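You operate a simulated robot arm through the tools that you are given. There is no shell and no other tool. Be economical: measure what you need, move in short steps, check, and stop when the job is done.

Carry out the task below with a simulated robot arm. There is one attempt and no reset: what you move stays moved.

TASK
Press the apple pulp, catch the juice in the steel jug and stand it on the round mat.
Fine: press the pulp right down; leave the lever up.

The check looks at the end state, three seconds after you hand in, the way a careful person would. Anything else that was tipped, shoved, dropped, spilled or broken makes it a failure.

THE ROBOT
A 7-joint arm with a two-finger parallel gripper on a trunk, on a base that drives. Base frame: it is fixed to the floor where the robot stands at the start and does not move with it; the origin is under the middle of the robot, x ahead of it, y to its left, z up. Units: cm, rad, N and s.
With the tool pointing down near the work surface it reaches from about 28 to 30 cm from the robot's upright axis, wherever it stands. Its first joint turns from -2.897 to 2.897 rad. Places, roughly: bench before the fruit press [50, 0, 90]; capper lever [80, 10, 130]; fruit press lever [80, -20, 140]; round mat [50, 20, 90]. Payload 3.4 kg.
The tool frame sits at the grasp point between the pads (the TCP): z along the fingers, y along the line on which they close. The tips reach 3 cm beyond it. Largest opening 9.4 cm; finger width 2.8, thickness 1; the body of the gripper, 5 by 9.6 cm, starts 5.5 cm behind the TCP.
Orientation is told as [roll, pitch, yaw] about the base's x, y, z axes, in that order, counted from this pose: with the fingers straight down and closing along the base's y, the tool's x points along the base's -x, its y along +y and its z along -z.

THE INTERFACE
- The arm moves only by the tool play_rows. Its argument "motion" is a list that holds one entry, the list of rows, each a list of 7 numbers: the shift along the tool's x, y, z in units of 20 mm (1.0 is 20 mm), then the turn, a rotation vector about the tool's x, y, z in units of 4 degrees (1.0 is 4 degrees), then the closure in counts, from 0 (fully open) to 255 (shut). In form: [[[dx, dy, dz, rx, ry, rz, gripper], ...]]. A call has 1 to 20 rows; each row shifts and turns the commanded pose from where the row before left it, along the tool's axes as they then stand. A call with a number of a shift or a turn outside -1 to 1 is refused whole. Each row takes 0.2 s and may step no farther than 5 cm and 0.15 rad from the row before; otherwise, or with a gripper value out of range, the whole call is refused. A pose out of reach is approached as far as the arm can. The call stops where the force on the tool passes 90 N (or 10 N more than at its start, if that is more) or the arm is blocked; 0.2 s more then pass. The fingers move at their own pace (about 7.2 cm/s each) and stop on an object; they squeeze with about 32 N. The grip force told is the motor's: it shows also when the fingers shut on nothing. Time passes only in rows, and 0.2 s behind the last, so rows that do not move let the fingers close. It gives the time, the measured TCP pose, the force on the tool (base axes), the opening and the grip force at its end, in the units of the frame above (readings bear some noise), with the torque about the TCP (base axes, N m) and any sound that the robot's microphone picked up, and new pictures: "views" is both (left out), scene, wrist or none.
- Cameras (640 x 400 px; columns grow to the right, rows downward): "scene" is now at [2.36, 12.34, 167.6]; the picture's right is [-0.41, -0.91, 0.00], its down [-0.55, 0.24, -0.80] and it looks along [0.73, -0.33, -0.60] (base axes); focal length 260 px, centre (320, 200). "wrist" rides on the gripper at [7.6, 1.4, -10.2] in the tool frame; the picture's right is [-0.18, 0.98, 0.00], its down [-0.75, -0.14, -0.64] and it looks along [-0.63, -0.12, 0.77] (tool axes); focal length 243 px, centre (320, 200). There is no depth. A picture from a camera that has moved, and an enlarged one, comes with that camera's place and axes in the base frame and with its lens. The place of the scene camera against the robot may be out by one fixed shift of up to 1.2 cm in any direction.
- move_column(by): slides the trunk up (or, below 0, down) by that many cm; the arm and the scene camera ride with it, the base frame stays. It gives what a move gives, with no picture.
- steer(legs): drives the robot by 1 to 6 legs, each [ahead, left, turn to the left] in cm, cm and rad, along the robot's own axes; the way and the turn of a leg run together, so that a leg with both is an arc; at most 150 cm and 3.142 rad a leg. The arm and the cameras ride along, it lands a little off, and it stops where it bumps. It gives what a move gives, and a new picture of the scene camera.
- aim_head(pan, tilt): turns the head with the scene camera to pan (to the left, within 2.705 rad either way) and tilt (down, from -0.506 to 1.204), counted from straight ahead of the robot. It gives what a move gives, and a new picture of the scene camera.
- inspect(camera, box): a new picture of the part [left, top, right, bottom] of that camera's present view, enlarged. No time passes.
- sign_off(): hands the job in; it is judged then, once.

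Work in short steps. Places have to be worked out from the pictures, the camera data and where the tool is seen: move nearer, look again, correct. Check each grasp and each placing, and mend what went wrong. You have 120 turns and 260 pictures in all, those below and enlarged ones among them. Open the gripper and draw the arm clear of the work before you hand the job in, unless the task says otherwise; then end with one line.

The tools are called after "Request:" by a JSON object that holds its "name" and its "arguments". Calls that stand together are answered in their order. play_rows: Moves the arm, as the interface text tells. Its arguments: {"type":"object","properties":{"motion":{"type":"array","items":{"type":"array","items":{"type":"array","items":{"type":"number"}}}},"views":{"type":"string","enum":["both","scene","wrist","none"]}},"required":["motion"]} The other tools are called the same way: move_column (by) slides the trunk up or down; steer (legs) drives the base; aim_head (pan, tilt) turns the head that bears the scene camera; inspect (camera, box) takes an enlarged picture of a part of a camera's view; sign_off () hands the job in.

At the start:

```text
t: 0.0
position: [30.22, -9.87, 99.98]
orientation: [0.0, 0.0, 0.001]
force: [-0.5, -0.7, 0.7]
moment: [-0.02, 0.01, 0.0]
gripper_width: 9.39
grasp_force: 0.0
trunk travel left (down, up): [-32.5, 6.1]
robot x, y, heading: [-0.04, 0.12, -0.002]
head pan, tilt: [-0.419, 0.639]
```

scene: 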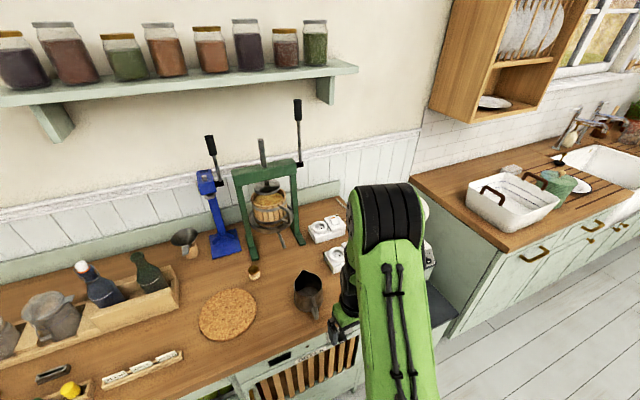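
wrist: 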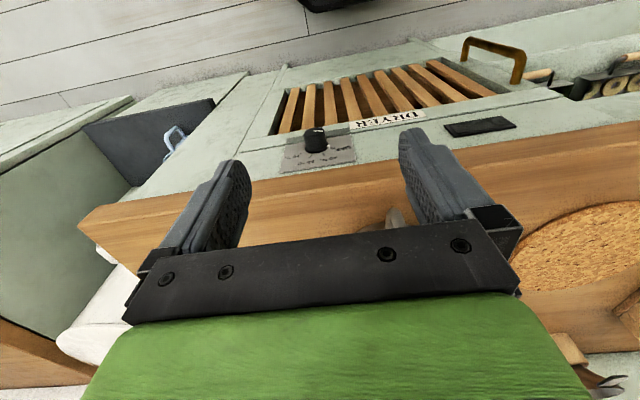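

The scene shows a green fruit press with a black-gripped lever, a jug at about pixel (308,293) and the round cork mat. I look closer at press and jug.

Request:
{"name": "inspect", "arguments": {"camera": "scene", "box": [190, 80, 350, 280]}}

Request:
{"name": "inspect", "arguments": {"camera": "scene", "box": [190, 220, 370, 350]}}

```text
2.00 times, centred on (270, 180) of scene
camera zoom: at [2.36, 12.34, 167.6], right [-0.41, -0.91, 0.0], down [-0.55, 0.24, -0.8], along [0.73, -0.33, -0.6], focal length 521 px, centre (420, 240)
```

zoom: 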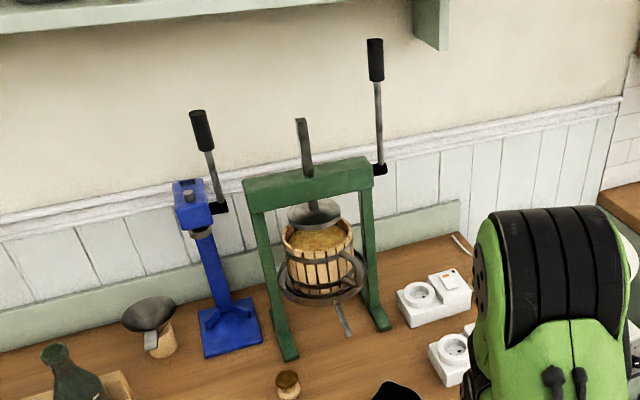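

```text
3.08 times, centred on (280, 285) of scene
camera zoom: at [2.36, 12.34, 167.6], right [-0.41, -0.91, 0.0], down [-0.55, 0.24, -0.8], along [0.73, -0.33, -0.6], focal length 801 px, centre (443, -62)
```

zoom: 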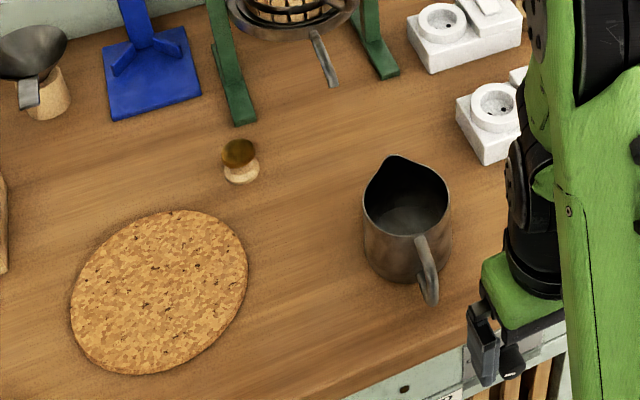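

Estimates (bench z≈90): jug around (48,-3), about 8.5 cm wide and 11 high; press spout about (61,-1), press lever grip about (80,-14.5,140). I first raise the tool and see how far it can move.

Request:
{"name": "play_rows", "arguments": {"motion": [[[0, 0, -1, 0, 0, 0, 0], [0, 0, -1, 0, 0, 0, 0], [0, 0, -1, 0, 0, 0, 0], [0, 0, -1, 0, 0, 0, 0], [0, 0, -1, 0, 0, 0, 0], [0, 0, -1, 0, 0, 0, 0], [-1, 0, 0, 0, 0, 0, 0], [-1, 0, 0, 0, 0, 0, 0], [-1, 0, 0, 0, 0, 0, 0]]]}}

```text
t: 2.0
position: [36.43, -9.99, 111.83]
orientation: [0.001, 0.001, 0.0]
force: [0.9, 0.3, 0.3]
moment: [0.0, 0.02, 0.01]
gripper_width: 9.42
grasp_force: 0.1
trunk travel left (down, up): [-32.5, 6.1]
robot x, y, heading: [0.14, -0.09, 0.001]
head pan, tilt: [-0.419, 0.639]
camera scene: at [2.49, 12.33, 167.6], right [-0.41, -0.91, 0.0], down [-0.55, 0.24, -0.8], along [0.73, -0.33, -0.6], focal length 260 px, centre (320, 200)
camera wrist: at [28.77, -8.5, 122.01], right [0.18, 0.98, 0.0], down [0.75, -0.14, 0.64], along [0.63, -0.12, -0.77], focal length 243 px, centre (320, 200)
```

scene: 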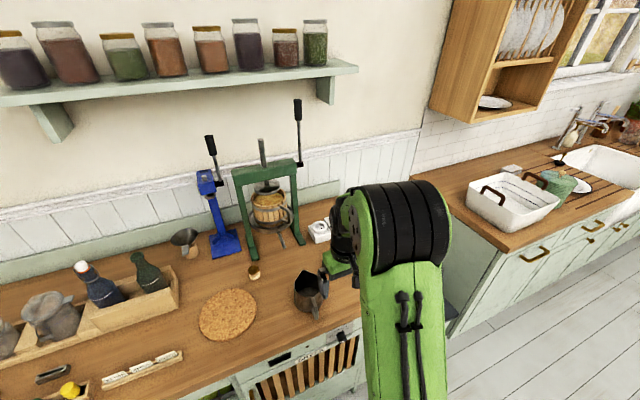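
wrist: 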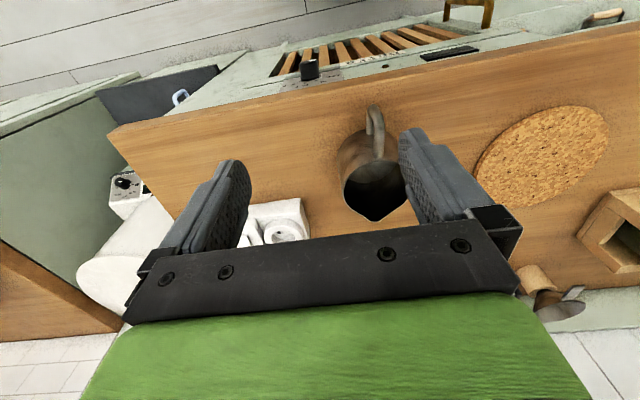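

The arm can move forward. I enlarge the wrist view of the jug.

Request:
{"name": "inspect", "arguments": {"camera": "wrist", "box": [300, 80, 460, 240]}}

```text
2.50 times, centred on (380, 160) of wrist
camera zoom: at [28.77, -8.5, 122.01], right [0.18, 0.98, 0.0], down [0.75, -0.14, 0.64], along [0.63, -0.12, -0.77], focal length 606 px, centre (170, 300)
```

zoom: 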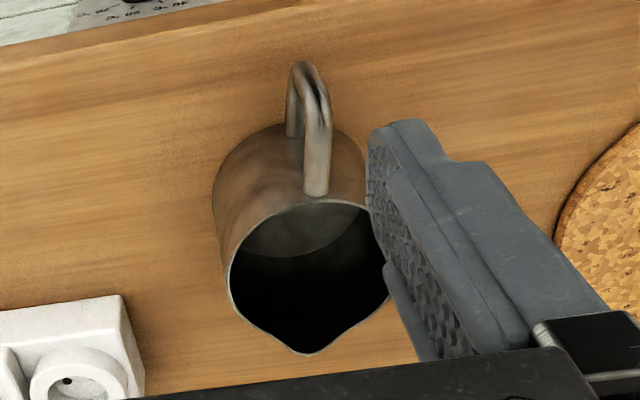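

Combining both views puts the jug axis near (50,-5), rim z≈96, handle pointing toward the robot. I move forward over it at safe height to test reach and get a better view.

Request:
{"name": "play_rows", "arguments": {"motion": [[[-1, 0.5, 0, 0, 0, 0, 0], [-1, 0.5, 0, 0, 0, 0, 0], [-1, 0.5, 0, 0, 0, 0, 0], [-1, 0.5, 0, 0, 0, 0, 0], [-1, 0.5, 0, 0, 0, 0, 0]]]}}

```text
t: 3.2
position: [46.43, -4.82, 111.81]
orientation: [0.0, 0.002, 0.0]
force: [-0.5, -0.1, 0.6]
moment: [0.03, 0.01, 0.03]
gripper_width: 9.38
grasp_force: 0.1
trunk travel left (down, up): [-32.5, 6.1]
robot x, y, heading: [0.27, -0.01, -0.001]
head pan, tilt: [-0.419, 0.639]
camera scene: at [2.47, 12.39, 167.6], right [-0.41, -0.91, 0.0], down [-0.55, 0.24, -0.8], along [0.73, -0.33, -0.6], focal length 260 px, centre (320, 200)
camera wrist: at [38.74, -3.45, 121.95], right [0.18, 0.98, 0.0], down [0.75, -0.14, 0.64], along [0.63, -0.12, -0.77], focal length 243 px, centre (320, 200)
```

scene: 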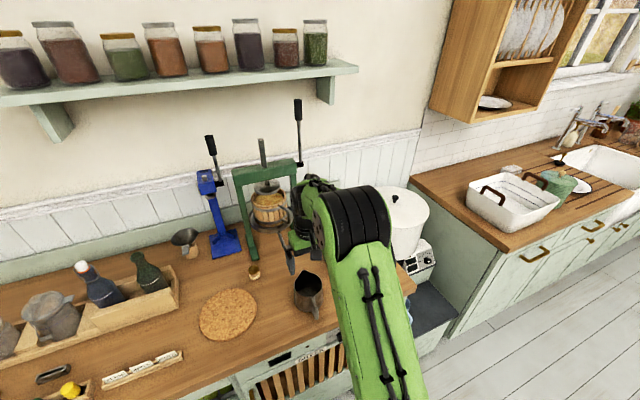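
wrist: 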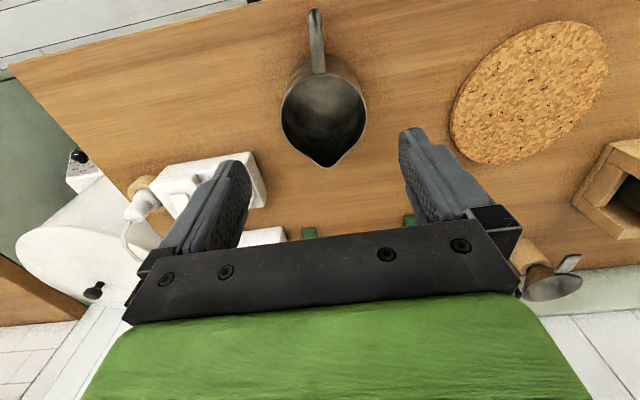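

Refined: jug axis ≈(47.3,-5), rim z≈98, Ø≈8.3; mat centre ≈(52.5,20.5). Next I tilt the tool up ~44° to look at the press spout and underside.

Request:
{"name": "play_rows", "arguments": {"motion": [[[0, 0, 0, 0, -1, 0, 0], [0, 0, 0, 0, -1, 0, 0], [0, 0, 0, 0, -1, 0, 0], [0, 0, 0, 0, -1, 0, 0], [0, 0, 0, 0, -1, 0, 0], [0, 0, 0, 0, -1, 0, 0], [0, 0, 0, 0, -1, 0, 0], [0, 0, 0, 0, -1, 0, 0], [0, 0, 0, 0, -1, 0, 0], [0, 0, 0, 0, -1, 0, 0]]]}}

```text
t: 5.4
position: [46.36, -4.81, 111.99]
orientation: [0.001, -0.7, 0.0]
force: [0.4, 0.3, 0.1]
moment: [-0.01, -0.01, 0.0]
gripper_width: 9.41
grasp_force: 0.1
trunk travel left (down, up): [-32.5, 6.1]
robot x, y, heading: [0.02, 0.0, -0.003]
head pan, tilt: [-0.419, 0.639]
camera scene: at [2.35, 12.34, 167.6], right [-0.41, -0.91, 0.0], down [-0.55, 0.24, -0.8], along [0.73, -0.33, -0.6], focal length 260 px, centre (320, 200)
camera wrist: at [33.83, -3.33, 114.78], right [0.14, 0.98, 0.12], down [0.16, -0.14, 0.98], along [0.98, -0.12, -0.18], focal length 243 px, centre (320, 200)
```

scene: 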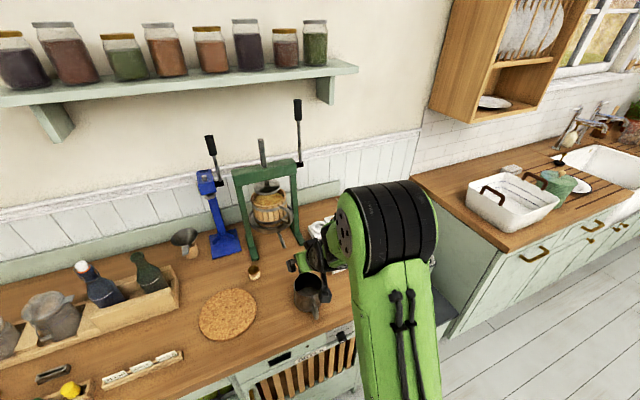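
wrist: 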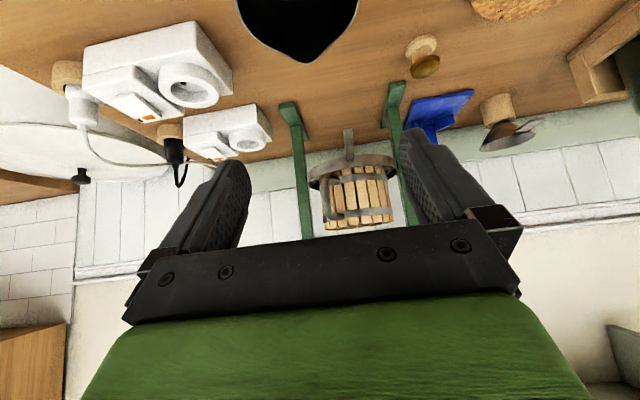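

Request:
{"name": "inspect", "arguments": {"camera": "wrist", "box": [250, 20, 450, 240]}}

```text
1.82 times, centred on (350, 130) of wrist
camera zoom: at [33.83, -3.33, 114.78], right [0.14, 0.98, 0.12], down [0.16, -0.14, 0.98], along [0.98, -0.12, -0.18], focal length 441 px, centre (266, 327)
```

zoom: 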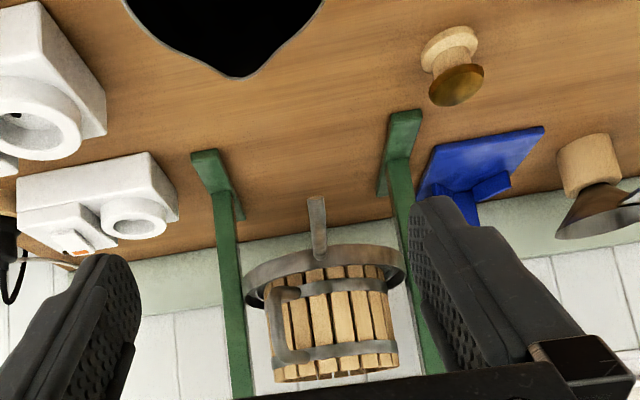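

Triangulated: spout tip ≈(66.7,-2.1,99), bench z≈88, jug rim z≈98 with handle strap at about x 40–43, y≈-4.4. I'll pinch the handle from above: return to vertical, go over the handle and look.

Request:
{"name": "play_rows", "arguments": {"motion": [[[0, 0, 0, 0, 1, 0, 0], [0, 0, 0, 0, 1, 0, 0], [0, 0, 0, 0, 1, 0, 0], [0, 0, 0, 0, 1, 0, 0], [0, 0, 0, 0, 1, 0, 0], [0, 0, 0, 0, 1, 0, 0], [0, 0, 0, 0, 1, 0, 0], [0, 0, 0, 0, 1, 0, 0], [0, 0, 0, 0, 1, 0, 0], [0, 0, 0, 0, 1, 0, 0], [1, 0, 0, 0, 0, 0, 0], [1, 0, 0, 0, 0, 0, 0], [1, 0, 0, 0, 0, 0, 0], [0, 0.2, 1, 0, 0, 0, 0], [0, 0, 1, 0, 0, 0, 0]]]}}

Request:
{"name": "inspect", "arguments": {"camera": "wrist", "box": [220, 0, 460, 180]}}

Request:
{"name": "inspect", "arguments": {"camera": "scene", "box": [260, 230, 380, 340]}}

```text
t: 8.6
position: [40.2, -4.67, 108.15]
orientation: [-0.001, 0.0, -0.001]
force: [0.5, -0.9, 0.8]
moment: [0.01, -0.03, -0.01]
gripper_width: 9.39
grasp_force: 0.1
trunk travel left (down, up): [-32.5, 6.1]
robot x, y, heading: [-0.18, -0.11, -0.002]
head pan, tilt: [-0.419, 0.639]
camera scene: at [2.39, 12.33, 167.6], right [-0.41, -0.91, 0.0], down [-0.55, 0.24, -0.8], along [0.73, -0.33, -0.6], focal length 260 px, centre (320, 200)
camera wrist: at [32.62, -3.13, 118.23], right [0.18, 0.98, 0.0], down [0.75, -0.14, 0.64], along [0.63, -0.12, -0.77], focal length 243 px, centre (320, 200)
```

scene: 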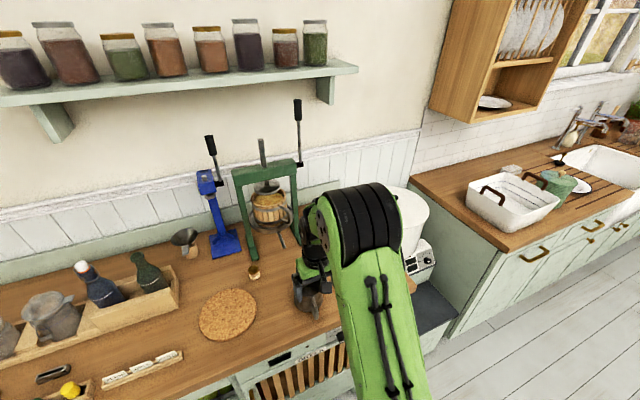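
wrist: 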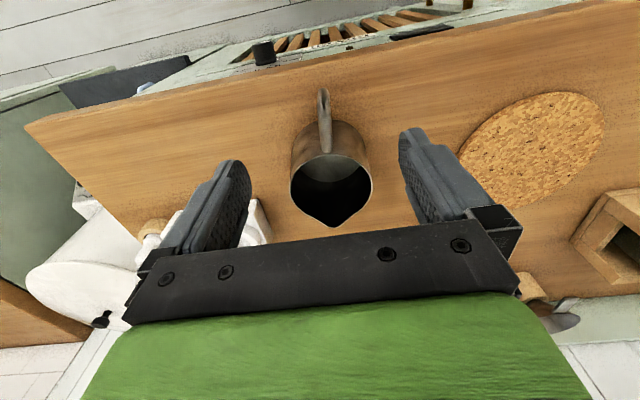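

```text
2.22 times, centred on (340, 90) of wrist
camera zoom: at [32.62, -3.13, 118.23], right [0.18, 0.98, 0.0], down [0.75, -0.14, 0.64], along [0.63, -0.12, -0.77], focal length 539 px, centre (276, 444)
```

zoom: 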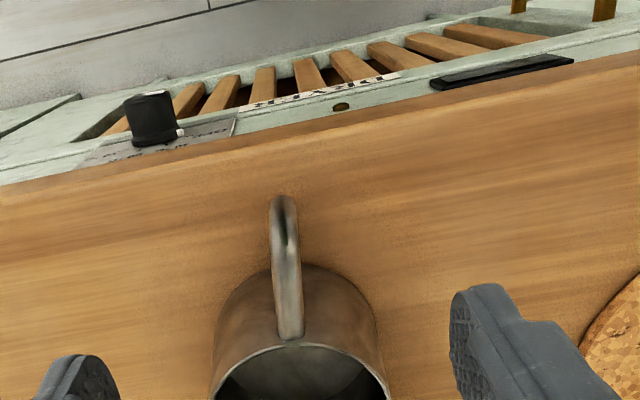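

```text
3.64 times, centred on (320, 285) of scene
camera zoom: at [2.39, 12.33, 167.6], right [-0.41, -0.91, 0.0], down [-0.55, 0.24, -0.8], along [0.73, -0.33, -0.6], focal length 946 px, centre (320, -109)
```

zoom: 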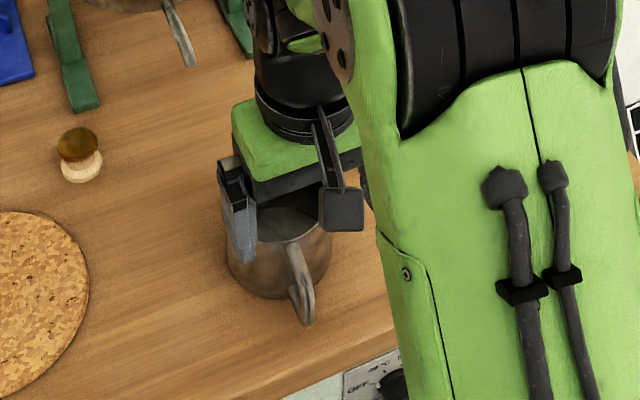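

The handle lies at x≈39–43.5, y≈-4.3, sloping down from the rim. I descend onto it with open fingers to TCP (41,-4.3,94.5).

Request:
{"name": "play_rows", "arguments": {"motion": [[[-0.4, 0.18, 1, 0, 0, 0, 0], [0, 0, 1, 0, 0, 0, 0], [0, 0, 1, 0, 0, 0, 0], [0, 0, 1, 0, 0, 0, 0], [0, 0, 1, 0, 0, 0, 0], [0, 0, 1, 0, 0, 0, 0], [0, 0, 0.8, 0, 0, 0, 0]]]}}

Request:
{"name": "inspect", "arguments": {"camera": "scene", "box": [260, 230, 380, 340]}}

```text
t: 10.2
position: [41.25, -3.78, 94.4]
orientation: [0.0, 0.0, 0.001]
force: [-0.3, -0.3, -0.4]
moment: [-0.03, 0.02, -0.02]
gripper_width: 9.37
grasp_force: 0.1
trunk travel left (down, up): [-32.5, 6.1]
robot x, y, heading: [-0.15, -0.2, 0.002]
head pan, tilt: [-0.419, 0.639]
camera scene: at [2.41, 12.34, 167.6], right [-0.41, -0.91, 0.0], down [-0.55, 0.24, -0.8], along [0.73, -0.33, -0.6], focal length 260 px, centre (320, 200)
camera wrist: at [33.56, -2.52, 104.62], right [0.18, 0.98, 0.0], down [0.75, -0.14, 0.64], along [0.63, -0.12, -0.77], focal length 243 px, centre (320, 200)
```

scene: 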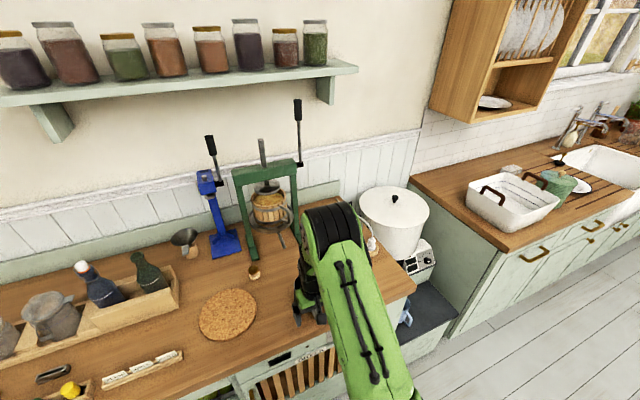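
wrist: 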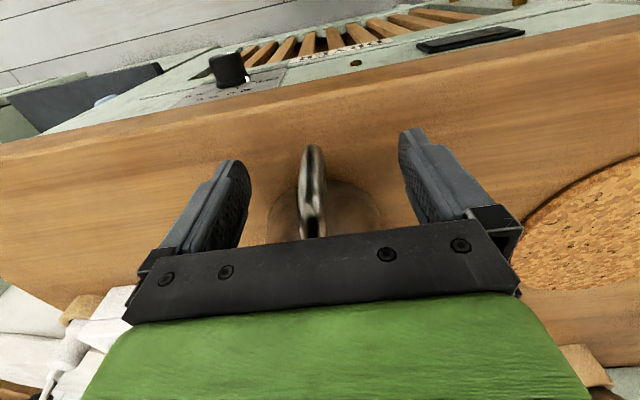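

```text
3.64 times, centred on (320, 285) of scene
camera zoom: at [2.41, 12.34, 167.6], right [-0.41, -0.91, 0.0], down [-0.55, 0.24, -0.8], along [0.73, -0.33, -0.6], focal length 946 px, centre (320, -109)
```

zoom: 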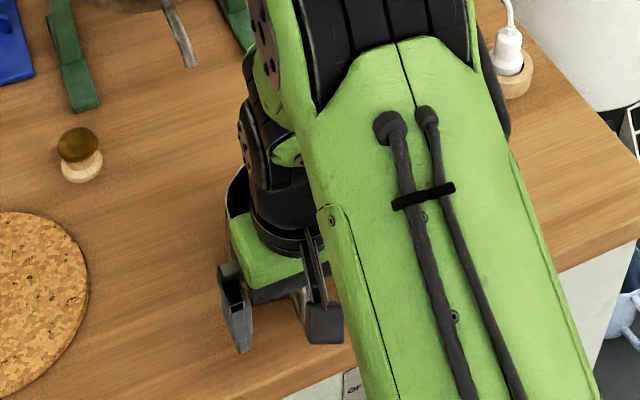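

The handle sits between the fingers, ~0.5 cm toward -y of centre. I shift over and close gently.

Request:
{"name": "play_rows", "arguments": {"motion": [[[0, -0.25, 0, 0, 0, 0, 0], [0, 0, 0, 0, 0, 0, 255], [0, 0, 0, 0, 0, 0, 255], [0, 0, 0, 0, 0, 0, 255], [0, 0, 0, 0, 0, 0, 255], [0, 0, 0, 0, 0, 0, 255]]], "views": "wrist"}}

```text
t: 11.6
position: [41.15, -4.48, 94.53]
orientation: [0.0, -0.001, -0.002]
force: [-0.3, -0.8, 1.1]
moment: [-0.12, 0.06, 0.0]
gripper_width: 1.6
grasp_force: 32.1
trunk travel left (down, up): [-32.5, 6.1]
robot x, y, heading: [-0.44, -0.15, 0.001]
head pan, tilt: [-0.419, 0.639]
camera wrist: at [33.48, -3.05, 104.61], right [0.18, 0.98, 0.0], down [0.75, -0.14, 0.64], along [0.63, -0.12, -0.77], focal length 243 px, centre (320, 200)
```

wrist: 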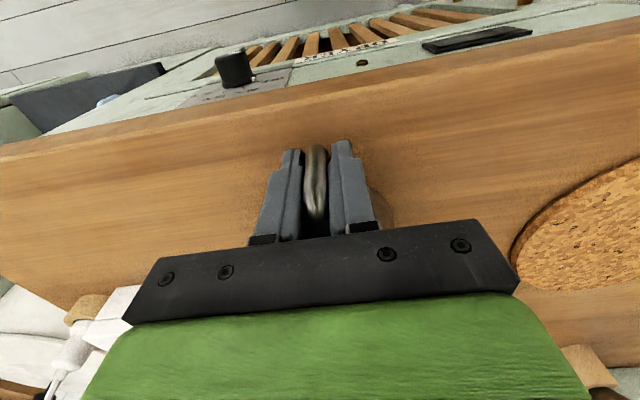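

Handle gripped (1.6 cm). Lift 0.6 cm and carry forward to short of the spout, then check.

Request:
{"name": "play_rows", "arguments": {"motion": [[[0, 0, -0.3, 0, 0, 0, 255], [0, 0, 0, 0, 0, 0, 255], [-0.5, 0, 0, 0, 0, 0, 255], [-0.6, 0.15, 0, 0, 0, 0, 255], [-0.6, 0.2, 0, 0, 0, 0, 255], [-0.6, 0.2, 0, 0, 0, 0, 255], [-0.6, 0.2, 0, 0, 0, 0, 255], [-0.6, 0.2, 0, 0, 0, 0, 255], [-0.6, 0.2, 0, 0, 0, 0, 255], [-0.6, 0.15, 0, 0, 0, 0, 255], [-0.6, 0.1, 0, 0, 0, 0, 255], [-0.6, 0, 0, 0, 0, 0, 255]]]}}

Request:
{"name": "inspect", "arguments": {"camera": "scene", "box": [220, 190, 360, 310]}}

```text
t: 14.2
position: [52.92, -1.72, 94.98]
orientation: [0.001, 0.002, -0.001]
force: [0.1, -0.2, -1.8]
moment: [0.01, 0.17, 0.02]
gripper_width: 1.6
grasp_force: 32.1
trunk travel left (down, up): [-32.5, 6.1]
robot x, y, heading: [-0.16, 0.12, 0.002]
head pan, tilt: [-0.419, 0.639]
camera scene: at [2.45, 12.34, 167.6], right [-0.41, -0.91, 0.0], down [-0.55, 0.24, -0.8], along [0.73, -0.33, -0.6], focal length 260 px, centre (320, 200)
camera wrist: at [45.24, -0.32, 105.11], right [0.18, 0.98, 0.0], down [0.75, -0.14, 0.64], along [0.63, -0.12, -0.77], focal length 243 px, centre (320, 200)
```

scene: 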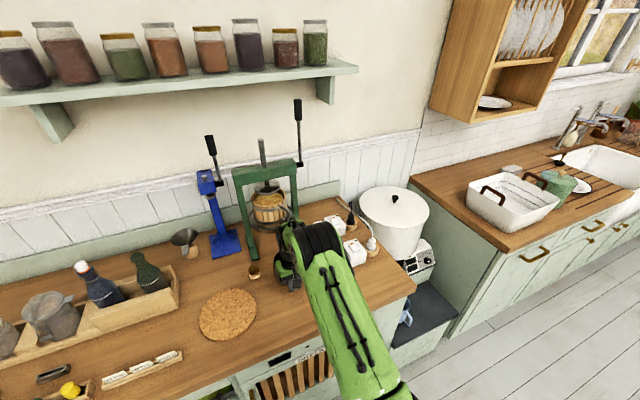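
wrist: 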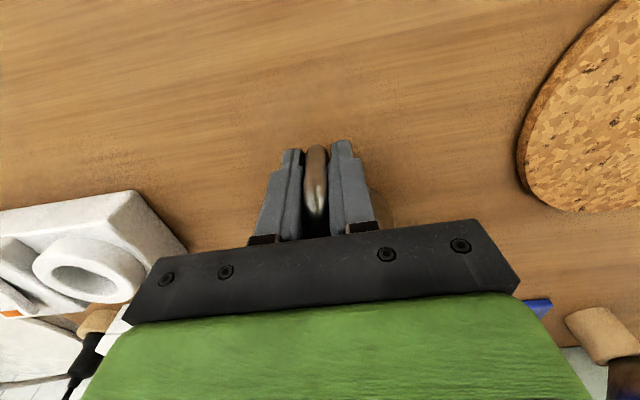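

```text
3.33 times, centred on (290, 250) of scene
camera zoom: at [2.45, 12.34, 167.6], right [-0.41, -0.91, 0.0], down [-0.55, 0.24, -0.8], along [0.73, -0.33, -0.6], focal length 868 px, centre (420, 33)
```

zoom: 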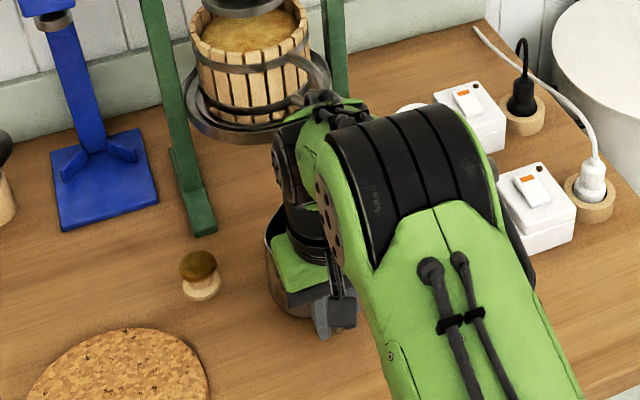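

The press spout is hidden by the arm and the rim-to-spout clearance is tight, so I set the jug down here, release and back off to look level.

Request:
{"name": "play_rows", "arguments": {"motion": [[[0, 0, 0.2, 0, 0, 0, 255], [0, 0, 0.12, 0, 0, 0, 255], [0, 0, 0, 0, 0, 0, 100], [0, 0, 0, 0, 0, 0, 0], [0, 0, 0, 0, 0, 0, 0], [0, 0, 0, 0, 0, 0, 0]]], "views": "none"}}

Request:
{"name": "play_rows", "arguments": {"motion": [[[0.5, 0, -1, 0, 0, 0, 0], [1, 0, -0.8, 0, -1, 0, 0], [1, 0, -0.5, 0, -1, 0, 0], [1, 0, 0, 0, -1, 0, 0], [1, 0, 0, 0, -1, 0, 0], [1, 0, 0, 0, -1, 0, 0], [1, 0, 0, 0, -1, 0, 0], [0.5, 0, 0, 0, -1, 0, 0], [0.5, 0, 0, 0, -1, 0, 0]]]}}

```text
t: 15.6
position: [52.99, -1.82, 94.36]
orientation: [0.001, -0.001, 0.0]
force: [0.0, 0.4, -0.5]
moment: [0.01, -0.01, 0.01]
gripper_width: 9.38
grasp_force: 0.1
trunk travel left (down, up): [-32.5, 6.1]
robot x, y, heading: [0.13, 0.22, -0.003]
head pan, tilt: [-0.419, 0.639]
```

```text
t: 17.6
position: [38.12, -1.92, 95.92]
orientation: [0.001, -0.558, 0.001]
force: [-0.4, -0.2, -0.5]
moment: [0.01, -0.01, -0.02]
gripper_width: 9.42
grasp_force: 0.0
trunk travel left (down, up): [-32.5, 6.1]
robot x, y, heading: [0.29, -0.17, 0.003]
head pan, tilt: [-0.419, 0.639]
camera scene: at [2.36, 12.31, 167.6], right [-0.41, -0.91, 0.0], down [-0.55, 0.24, -0.8], along [0.73, -0.33, -0.6], focal length 260 px, centre (320, 200)
camera wrist: at [26.11, -0.46, 100.45], right [0.16, 0.98, 0.1], down [0.3, -0.14, 0.94], along [0.94, -0.12, -0.32], focal length 243 px, centre (320, 200)
```

scene: 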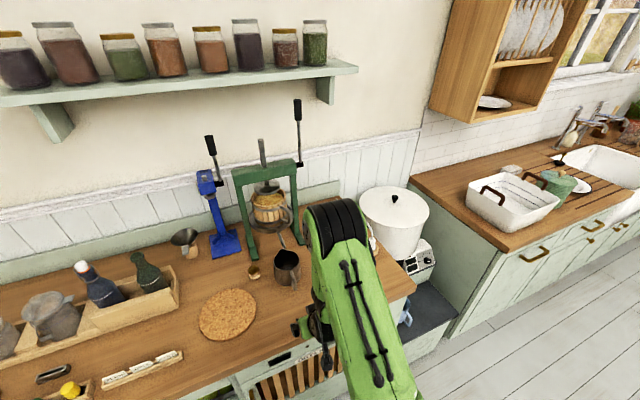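
wrist: 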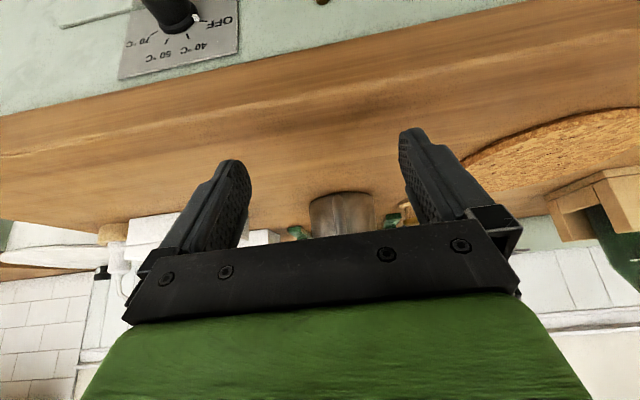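

The rim is hidden behind the hand at this tilt; I raise 6 cm and tilt up further so that level objects appear in the free part of the view.

Request:
{"name": "play_rows", "arguments": {"motion": [[[-0.53, 0, -0.85, 0, 0, 0, 0], [-0.53, 0, -0.85, 0, 0, 0, 0], [-0.53, 0, -0.85, 0, 0, 0, 0], [0, 0, 0, 0, -1, 0, 0], [0, 0, 0, 0, -1, 0, 0], [0, 0, 0, 0, -1, 0, 0], [0, 0, 0, 0, -1, 0, 0], [0, 0, 0, 0, -1, 0, 0], [0, 0, 0, 0, -1, 0, 0], [0, 0, 0, 0, -1, 0, 0], [0, 0, 0, 0, -1, 0, 0]]], "views": "wrist"}}

Request:
{"name": "inspect", "arguments": {"camera": "wrist", "box": [240, 60, 440, 240]}}

Request:
{"name": "inspect", "arguments": {"camera": "scene", "box": [225, 80, 345, 300]}}

```text
t: 20.0
position: [43.24, -3.35, 104.81]
orientation: [0.003, -1.119, -0.004]
force: [0.6, -0.1, 0.6]
moment: [0.0, -0.02, 0.02]
gripper_width: 9.42
grasp_force: 0.0
out of reach, approached as far as the arm can: row 5, 6, 7, 8, 10
trunk travel left (down, up): [-32.5, 6.1]
robot x, y, heading: [-0.24, 0.09, -0.0]
head pan, tilt: [-0.419, 0.639]
camera wrist: at [30.62, -1.88, 102.33], right [0.08, 0.98, 0.17], down [-0.25, -0.14, 0.96], along [0.97, -0.12, 0.23], focal length 243 px, centre (320, 200)
```

wrist: 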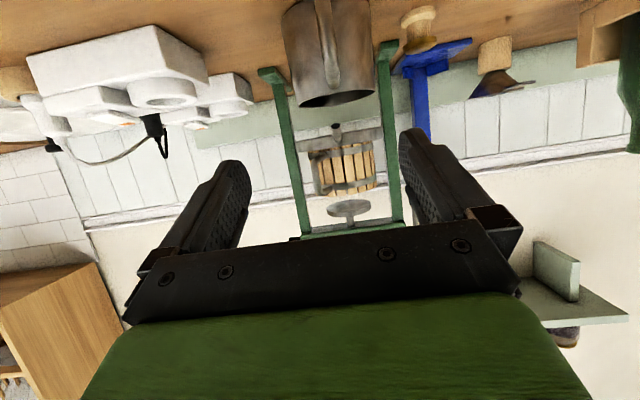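

```text
2.22 times, centred on (340, 150) of wrist
camera zoom: at [30.62, -1.88, 102.33], right [0.08, 0.98, 0.17], down [-0.25, -0.14, 0.96], along [0.97, -0.12, 0.23], focal length 539 px, centre (276, 311)
```

zoom: 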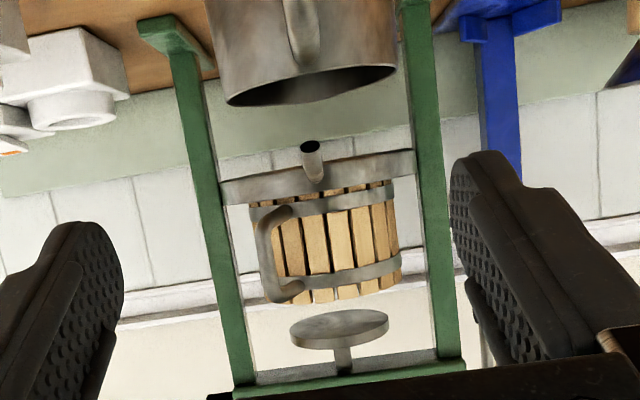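

```text
1.82 times, centred on (285, 190) of scene
camera zoom: at [2.37, 12.11, 167.62], right [-0.41, -0.91, 0.0], down [-0.55, 0.24, -0.8], along [0.73, -0.33, -0.6], focal length 473 px, centre (384, 218)
```

zoom: 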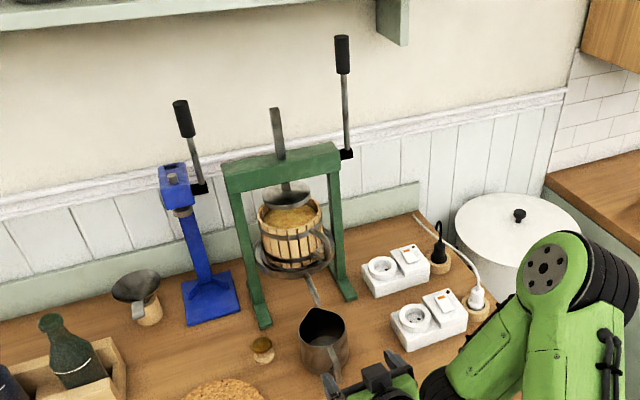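

Now clear: rim z≈98, spout mouth z≈100.3 (about 2 cm clearance), and the jug must move ~3.3 cm further ahead. I return the tool to vertical.

Request:
{"name": "play_rows", "arguments": {"motion": [[[0, 0, 0, 0, 1, 0, 0], [0, 0, 0, 0, 1, 0, 0], [0, 0, 0, 0, 1, 0, 0], [0, 0, 0, 0, 1, 0, 0], [0, 0, 0, 0, 1, 0, 0], [0, 0, 0, 0, 1, 0, 0], [0, 0, 0, 0, 1, 0, 0], [0, 0, 0, 0, 1, 0, 0], [0, 0, 0, 0, 1, 0, 0], [0, 0, 0, 0, 1, 0, 0], [0, 0, 0, 0, 1, 0, 0], [0, 0, 0, 0, 1, 0, 0], [0, 0, 0, 0, 1, 0, 0], [0, 0, 0, 0, 1, 0, 0], [0, 0, 0, 0, 1, 0, 0], [0, 0, 0, 0, 1, 0, 0], [0, 0, 0, 0, 0, 0, 0]]], "views": "none"}}

```text
t: 23.6
position: [43.13, -3.35, 104.69]
orientation: [-0.001, 0.0, -0.001]
force: [-0.3, 0.2, 0.4]
moment: [-0.01, -0.01, 0.01]
gripper_width: 9.39
grasp_force: 0.1
trunk travel left (down, up): [-32.5, 6.1]
robot x, y, heading: [0.14, -0.25, 0.002]
head pan, tilt: [-0.419, 0.639]
```

Vertical again at (43.1,-3.35,104.7). Move over the handle at (53,-1.8), and descend to z 94.4.

Request:
{"name": "play_rows", "arguments": {"motion": [[[-1, 0.2, -0.1, 0, 0, 0, 0], [-1, 0.2, -0.1, 0, 0, 0, 0], [-1, 0.2, 0, 0, 0, 0, 0], [-1, 0.15, 0, 0, 0, 0, 0], [-0.95, 0, 0, 0, 0, 0, 0], [0, 0, 1, 0, 0, 0, 0], [0, 0, 1, 0, 0, 0, 0], [0, 0, 1, 0, 0, 0, 0], [0, 0, 1, 0, 0, 0, 0], [0, 0, 1, 0, 0, 0, 0], [0, 0, 0.3, 0, 0, 0, 0]]], "views": "wrist"}}

```text
t: 26.0
position: [53.05, -1.83, 94.56]
orientation: [-0.001, 0.001, -0.001]
force: [1.1, -0.4, 0.3]
moment: [-0.02, 0.0, 0.03]
gripper_width: 9.41
grasp_force: 0.1
trunk travel left (down, up): [-32.5, 6.1]
robot x, y, heading: [0.08, -0.12, 0.003]
head pan, tilt: [-0.419, 0.639]
camera wrist: at [45.33, -0.34, 104.63], right [0.18, 0.98, 0.0], down [0.75, -0.14, 0.64], along [0.63, -0.12, -0.77], focal length 243 px, centre (320, 200)
```

wrist: 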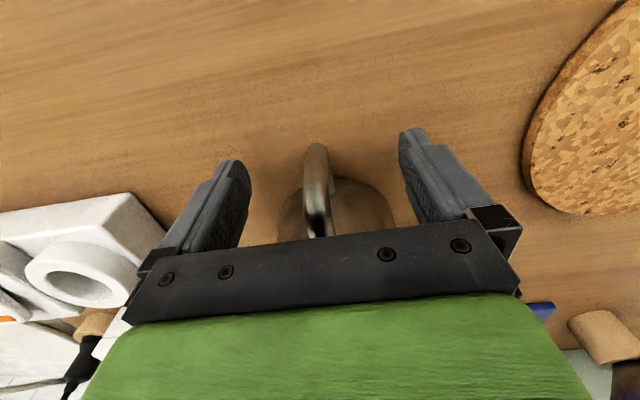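

Handle between fingers again. Grip, lift 3 mm, move 3.3 cm ahead, set down, release and back off.

Request:
{"name": "play_rows", "arguments": {"motion": [[[0, 0, 0, 0, 0, 0, 255], [0, 0, 0, 0, 0, 0, 255], [0, 0, 0, 0, 0, 0, 255], [0, 0, 0, 0, 0, 0, 255], [0, 0, 0, 0, 0, 0, 255], [0, 0, -0.15, 0, 0, 0, 255], [-0.4, -0.05, 0, 0, 0, 0, 255], [-0.4, -0.05, 0, 0, 0, 0, 255], [-0.4, -0.05, 0, 0, 0, 0, 255], [-0.45, 0, 0, 0, 0, 0, 255], [0, 0, 0.16, 0, 0, 0, 255], [0, 0, 0, 0, 0, 0, 255]]], "views": "scene"}}

Request:
{"name": "inspect", "arguments": {"camera": "scene", "box": [220, 190, 360, 310]}}

```text
t: 28.6
position: [56.35, -2.13, 94.53]
orientation: [-0.001, -0.001, 0.001]
force: [-0.9, 0.1, -1.4]
moment: [-0.02, 0.07, -0.02]
gripper_width: 1.61
grasp_force: 31.9
trunk travel left (down, up): [-32.5, 6.1]
robot x, y, heading: [-0.16, -0.2, -0.002]
head pan, tilt: [-0.419, 0.639]
camera scene: at [2.4, 12.34, 167.6], right [-0.41, -0.91, 0.0], down [-0.55, 0.24, -0.8], along [0.73, -0.33, -0.6], focal length 260 px, centre (320, 200)
```

scene: 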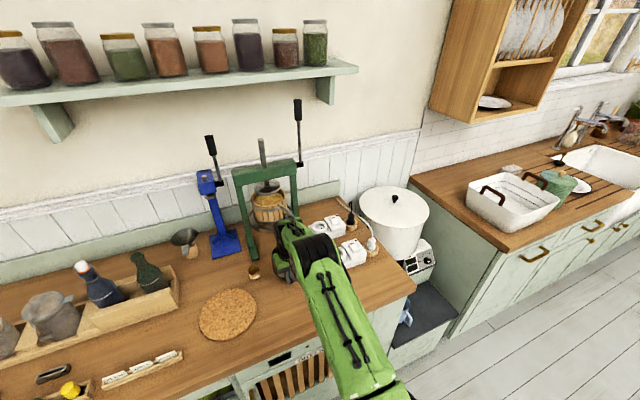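

```text
3.33 times, centred on (290, 250) of scene
camera zoom: at [2.4, 12.34, 167.6], right [-0.41, -0.91, 0.0], down [-0.55, 0.24, -0.8], along [0.73, -0.33, -0.6], focal length 868 px, centre (420, 33)
```

zoom: 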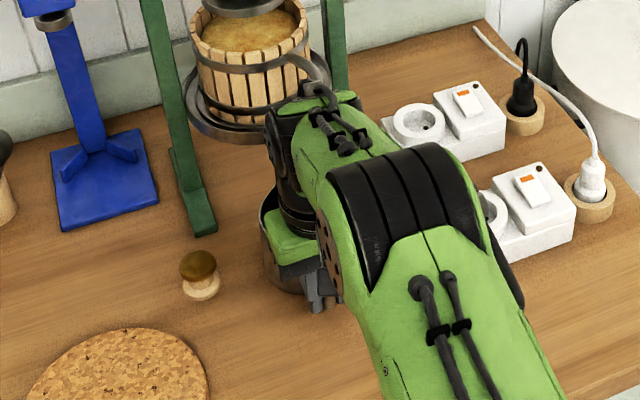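

Set down the last millimetre, open, and withdraw back and up.

Request:
{"name": "play_rows", "arguments": {"motion": [[[0, 0, 0.08, 0, 0, 0, 255], [0, 0, 0, 0, 0, 0, 100], [0, 0, 0, 0, 0, 0, 0], [0, 0, 0, 0, 0, 0, 0], [0, 0, 0, 0, 0, 0, 0], [0.8, 0, -0.3, 0, 0, 0, 0], [1, 0, -0.5, 0, 0, 0, 0], [1, 0, -0.5, 0, 0, 0, 0], [1, 0, -1, 0, 0, 0, 0], [1, -0.5, -1, 0, 0, 0, 0], [1, -1, -1, 0, 0, 0, 0], [1, -1, -1, 0, 0, 0, 0], [0.5, -1, -1, 0, 0, 0, 0], [0, -1, -1, 0, 0, 0, 0]]], "views": "scene"}}

Request:
{"name": "inspect", "arguments": {"camera": "scene", "box": [220, 190, 360, 310]}}

Request:
{"name": "inspect", "arguments": {"camera": "scene", "box": [200, 80, 340, 220]}}

```text
t: 31.6
position: [41.62, -11.19, 109.09]
orientation: [0.0, 0.0, -0.001]
force: [0.1, -0.3, 0.3]
moment: [-0.01, 0.0, -0.02]
gripper_width: 9.4
grasp_force: 0.0
trunk travel left (down, up): [-32.5, 6.1]
robot x, y, heading: [0.05, 0.09, -0.002]
head pan, tilt: [-0.419, 0.639]
camera scene: at [2.32, 12.27, 167.61], right [-0.41, -0.91, 0.0], down [-0.55, 0.24, -0.8], along [0.73, -0.33, -0.6], focal length 260 px, centre (320, 200)
```

scene: 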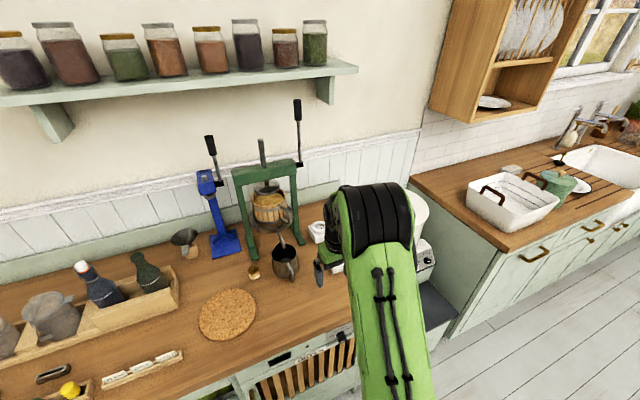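

```text
3.33 times, centred on (290, 250) of scene
camera zoom: at [2.32, 12.27, 167.61], right [-0.41, -0.91, 0.0], down [-0.55, 0.24, -0.8], along [0.73, -0.33, -0.6], focal length 868 px, centre (420, 33)
```

zoom: 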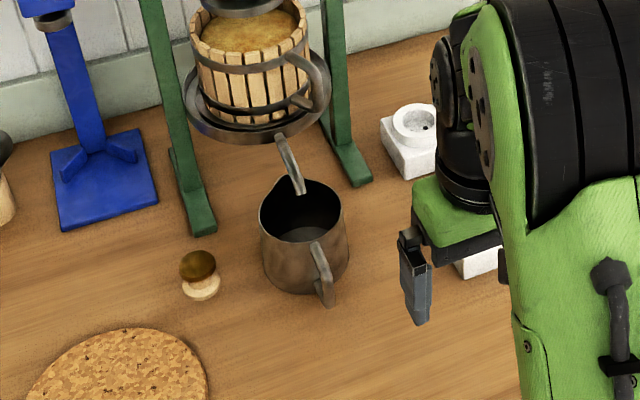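

```text
2.86 times, centred on (270, 150) of scene
camera zoom: at [2.32, 12.27, 167.61], right [-0.41, -0.91, 0.0], down [-0.55, 0.24, -0.8], along [0.73, -0.33, -0.6], focal length 744 px, centre (463, 343)
```

zoom: 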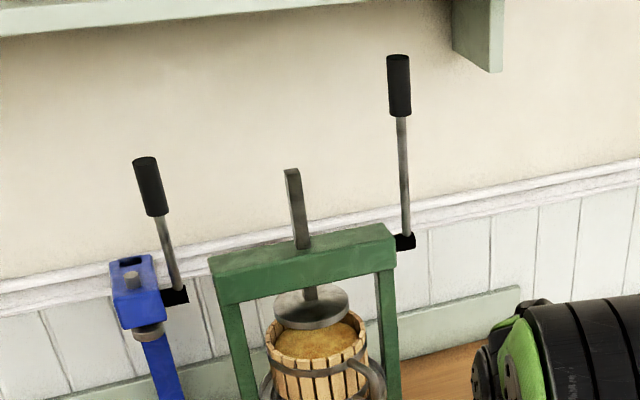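

The spout mouth is right over the jug's opening. Now the press lever: estimated grip centre (≈79,-15.7,141), pivot ≈(80,-15.5,122). I raise the arm and tilt it forward to look at the lever.

Request:
{"name": "play_rows", "arguments": {"motion": [[[0, -0.15, -1, 0, 0, 0, 0], [0, -0.15, -1, 0, 0, 0, 0], [0, -0.15, -1, 0, 0, 0, 0], [0, -0.15, -1, 0, 0, 0, 0], [0, -0.15, -1, 0, 0, 0, 0], [0, -0.15, -1, 0, 0, 0, 0], [0, -0.15, -1, 0, 0, 0, 0], [0, -0.15, -1, 0, 0, 0, 0], [0, -0.15, -1, 0, 0, 0, 0], [0, -0.15, -1, 0, -1, 0, 0], [0, -0.15, -1, 0, -1, 0, 0], [0, -0.15, -1, 0, -1, 0, 0], [0, -0.15, -1, 0, -1, 0, 0], [0, -0.15, -1, 0, -1, 0, 0], [0, -0.1, -1, 0, -1, 0, 0], [-0.5, 0, -0.5, 0, -1, 0, 0], [0, 0, 0, 0, -1, 0, 0], [0, 0, 0, 0, -1, 0, 0], [0, 0, 0, 0, -1, 0, 0], [0, 0, 0, 0, -1, 0, 0]]]}}

```text
t: 35.8
position: [40.2, -15.32, 140.1]
orientation: [-0.001, -0.772, 0.001]
force: [-0.5, 0.1, 0.2]
moment: [-0.02, -0.01, 0.0]
gripper_width: 9.39
grasp_force: 0.0
trunk travel left (down, up): [-32.5, 6.1]
robot x, y, heading: [-0.22, 0.31, 0.002]
head pan, tilt: [-0.419, 0.639]
camera scene: at [2.31, 12.36, 167.6], right [-0.41, -0.91, 0.0], down [-0.55, 0.24, -0.8], along [0.73, -0.33, -0.6], focal length 260 px, centre (320, 200)
camera wrist: at [27.44, -13.86, 142.06], right [0.13, 0.98, 0.13], down [0.09, -0.14, 0.99], along [0.99, -0.12, -0.11], focal length 243 px, centre (320, 200)
```

scene: 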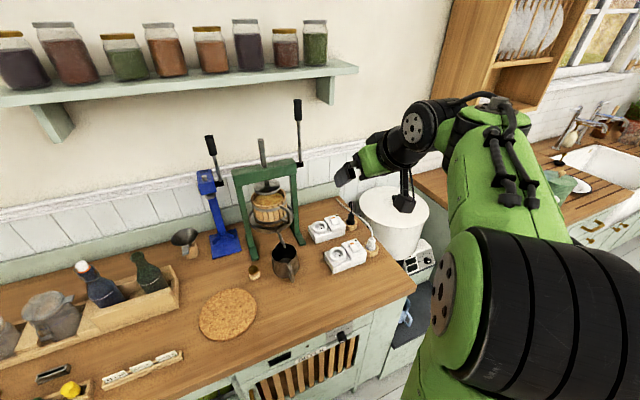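
wrist: 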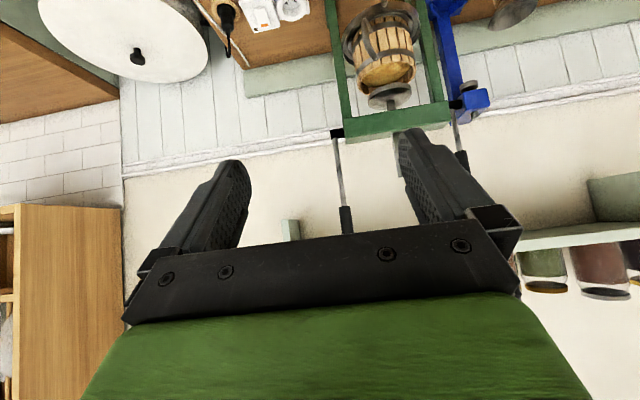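

Lever triangulates vertical at x≈81, y≈-14.8, grip z 138–144.5; shelf underside is above ~150, so I approach with a flatter tool (-64°) to x≈68 first.

Request:
{"name": "play_rows", "arguments": {"motion": [[[0, 0.25, 0, 0, -1, 0, 0], [0, 0, 0, 0, -1, 0, 0], [0, 0, 0, 0, -1, 0, 0], [0, 0, 0, 0, -1, 0, 0], [0, 0, 0, 0, -1, 0, 0], [-0.435, 0, 0.9, 0, 0, 0, 0], [-0.435, 0, 0.9, 0, 0, 0, 0], [-0.435, 0, 0.9, 0, 0, 0, 0], [-0.435, 0, 0.9, 0, 0, 0, 0], [-0.435, 0, 0.9, 0, 0, 0, 0], [-0.435, 0, 0.9, 0, 0, 0, 0], [-0.435, 0, 0.9, 0, 0, 0, 0], [-0.435, 0, 0.9, 0, 0, 0, 0], [-0.435, 0, 0.9, 0, 0, 0, 0], [-0.435, 0, 0.9, 0, 0, 0, 0], [-0.435, 0, 0.9, 0, 0, 0, 0], [-0.435, 0, 0.9, 0, 0, 0, 0], [-0.435, 0, 0.9, 0, 0, 0, 0], [-0.435, 0, 0.9, 0, 0, 0, 0]]]}}

Request:
{"name": "inspect", "arguments": {"camera": "scene", "box": [220, 60, 400, 200]}}

```text
t: 39.8
position: [68.33, -14.78, 139.69]
orientation: [0.0, -1.114, -0.004]
force: [0.0, -0.2, -0.1]
moment: [-0.02, 0.04, -0.02]
gripper_width: 9.41
grasp_force: 0.0
trunk travel left (down, up): [-32.5, 6.1]
robot x, y, heading: [0.14, -0.21, 0.0]
head pan, tilt: [-0.419, 0.639]
camera scene: at [2.59, 12.3, 167.6], right [-0.41, -0.91, 0.0], down [-0.55, 0.24, -0.8], along [0.73, -0.33, -0.6], focal length 260 px, centre (320, 200)
camera wrist: at [55.69, -13.39, 137.23], right [0.08, 0.98, 0.17], down [-0.24, -0.14, 0.96], along [0.97, -0.12, 0.23], focal length 243 px, centre (320, 200)
```

scene: 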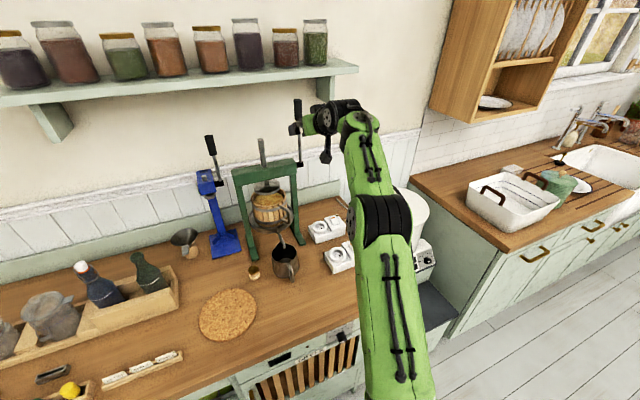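
wrist: 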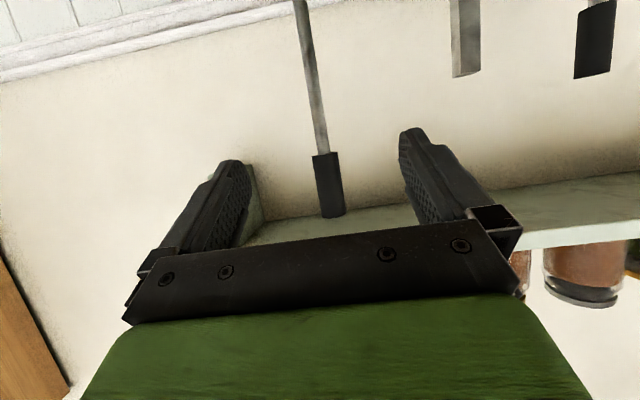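

```text
2.86 times, centred on (310, 130) of scene
camera zoom: at [2.59, 12.3, 167.6], right [-0.41, -0.91, 0.0], down [-0.55, 0.24, -0.8], along [0.73, -0.33, -0.6], focal length 744 px, centre (349, 400)
```

zoom: 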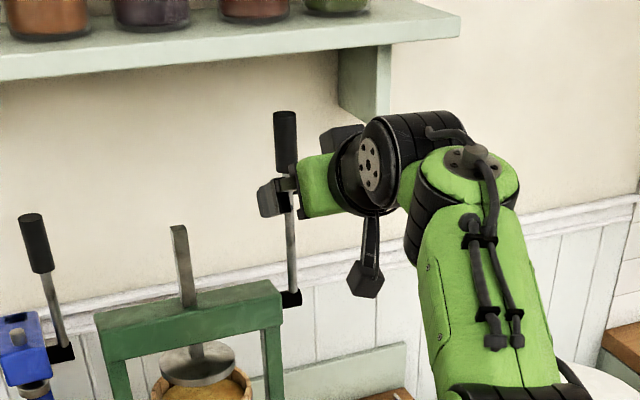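

Grip now reads y≈-15.2, z 138.6–145, Ø≈3. I advance 10.5 cm to bring it between the fingers and check.

Request:
{"name": "play_rows", "arguments": {"motion": [[[-0.435, -0.2, 0.9, 0, 0, 0, 0], [-0.5, 0, 0.8, 0, 0, 0, 0], [-0.5, 0, 0.85, 0, 0, 0, 0], [-0.46, 0, 0.9, 0, 0, 0, 0], [-0.435, 0, 0.9, 0, 0, 0, 0]]]}}

Request:
{"name": "inspect", "arguments": {"camera": "scene", "box": [220, 60, 400, 200]}}

```text
t: 41.0
position: [70.04, -15.15, 138.04]
orientation: [0.0, -1.117, 0.001]
force: [0.8, -0.1, -0.3]
moment: [-0.01, 0.01, 0.01]
gripper_width: 9.39
grasp_force: 0.1
out of reach, approached as far as the arm can: row 1, 2, 3, 4, 5
trunk travel left (down, up): [-32.5, 6.1]
robot x, y, heading: [-0.21, -0.21, -0.004]
head pan, tilt: [-0.419, 0.639]
camera scene: at [2.47, 12.34, 167.6], right [-0.41, -0.91, 0.0], down [-0.55, 0.24, -0.8], along [0.73, -0.33, -0.6], focal length 260 px, centre (320, 200)
camera wrist: at [57.45, -13.66, 135.62], right [0.08, 0.98, 0.17], down [-0.25, -0.14, 0.96], along [0.97, -0.12, 0.23], focal length 243 px, centre (320, 200)
```

scene: 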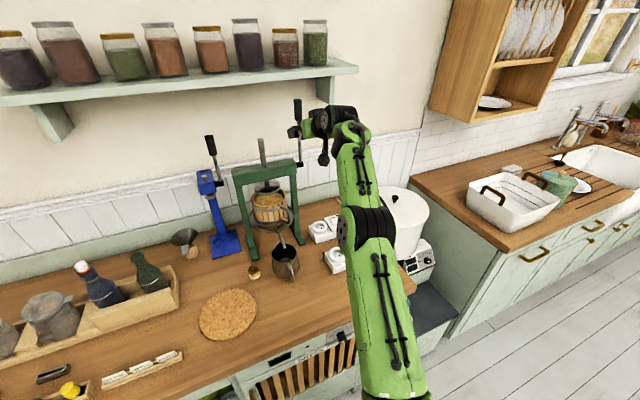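
wrist: 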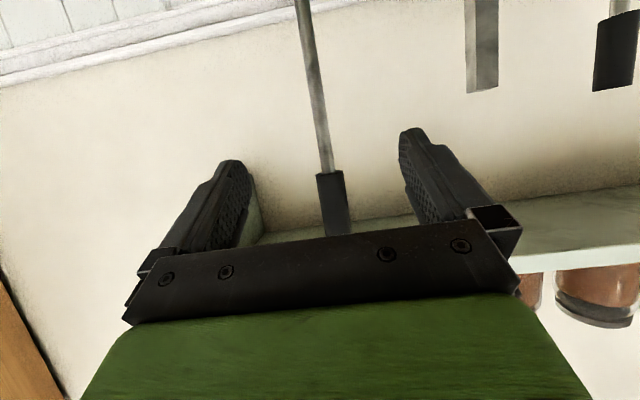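

```text
2.86 times, centred on (310, 130) of scene
camera zoom: at [2.47, 12.34, 167.6], right [-0.41, -0.91, 0.0], down [-0.55, 0.24, -0.8], along [0.73, -0.33, -0.6], focal length 744 px, centre (349, 400)
```

zoom: 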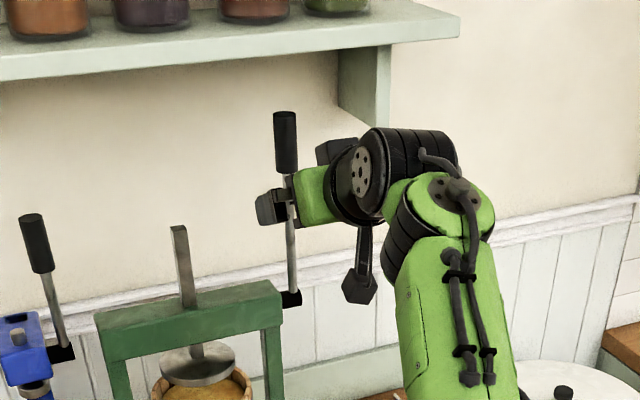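

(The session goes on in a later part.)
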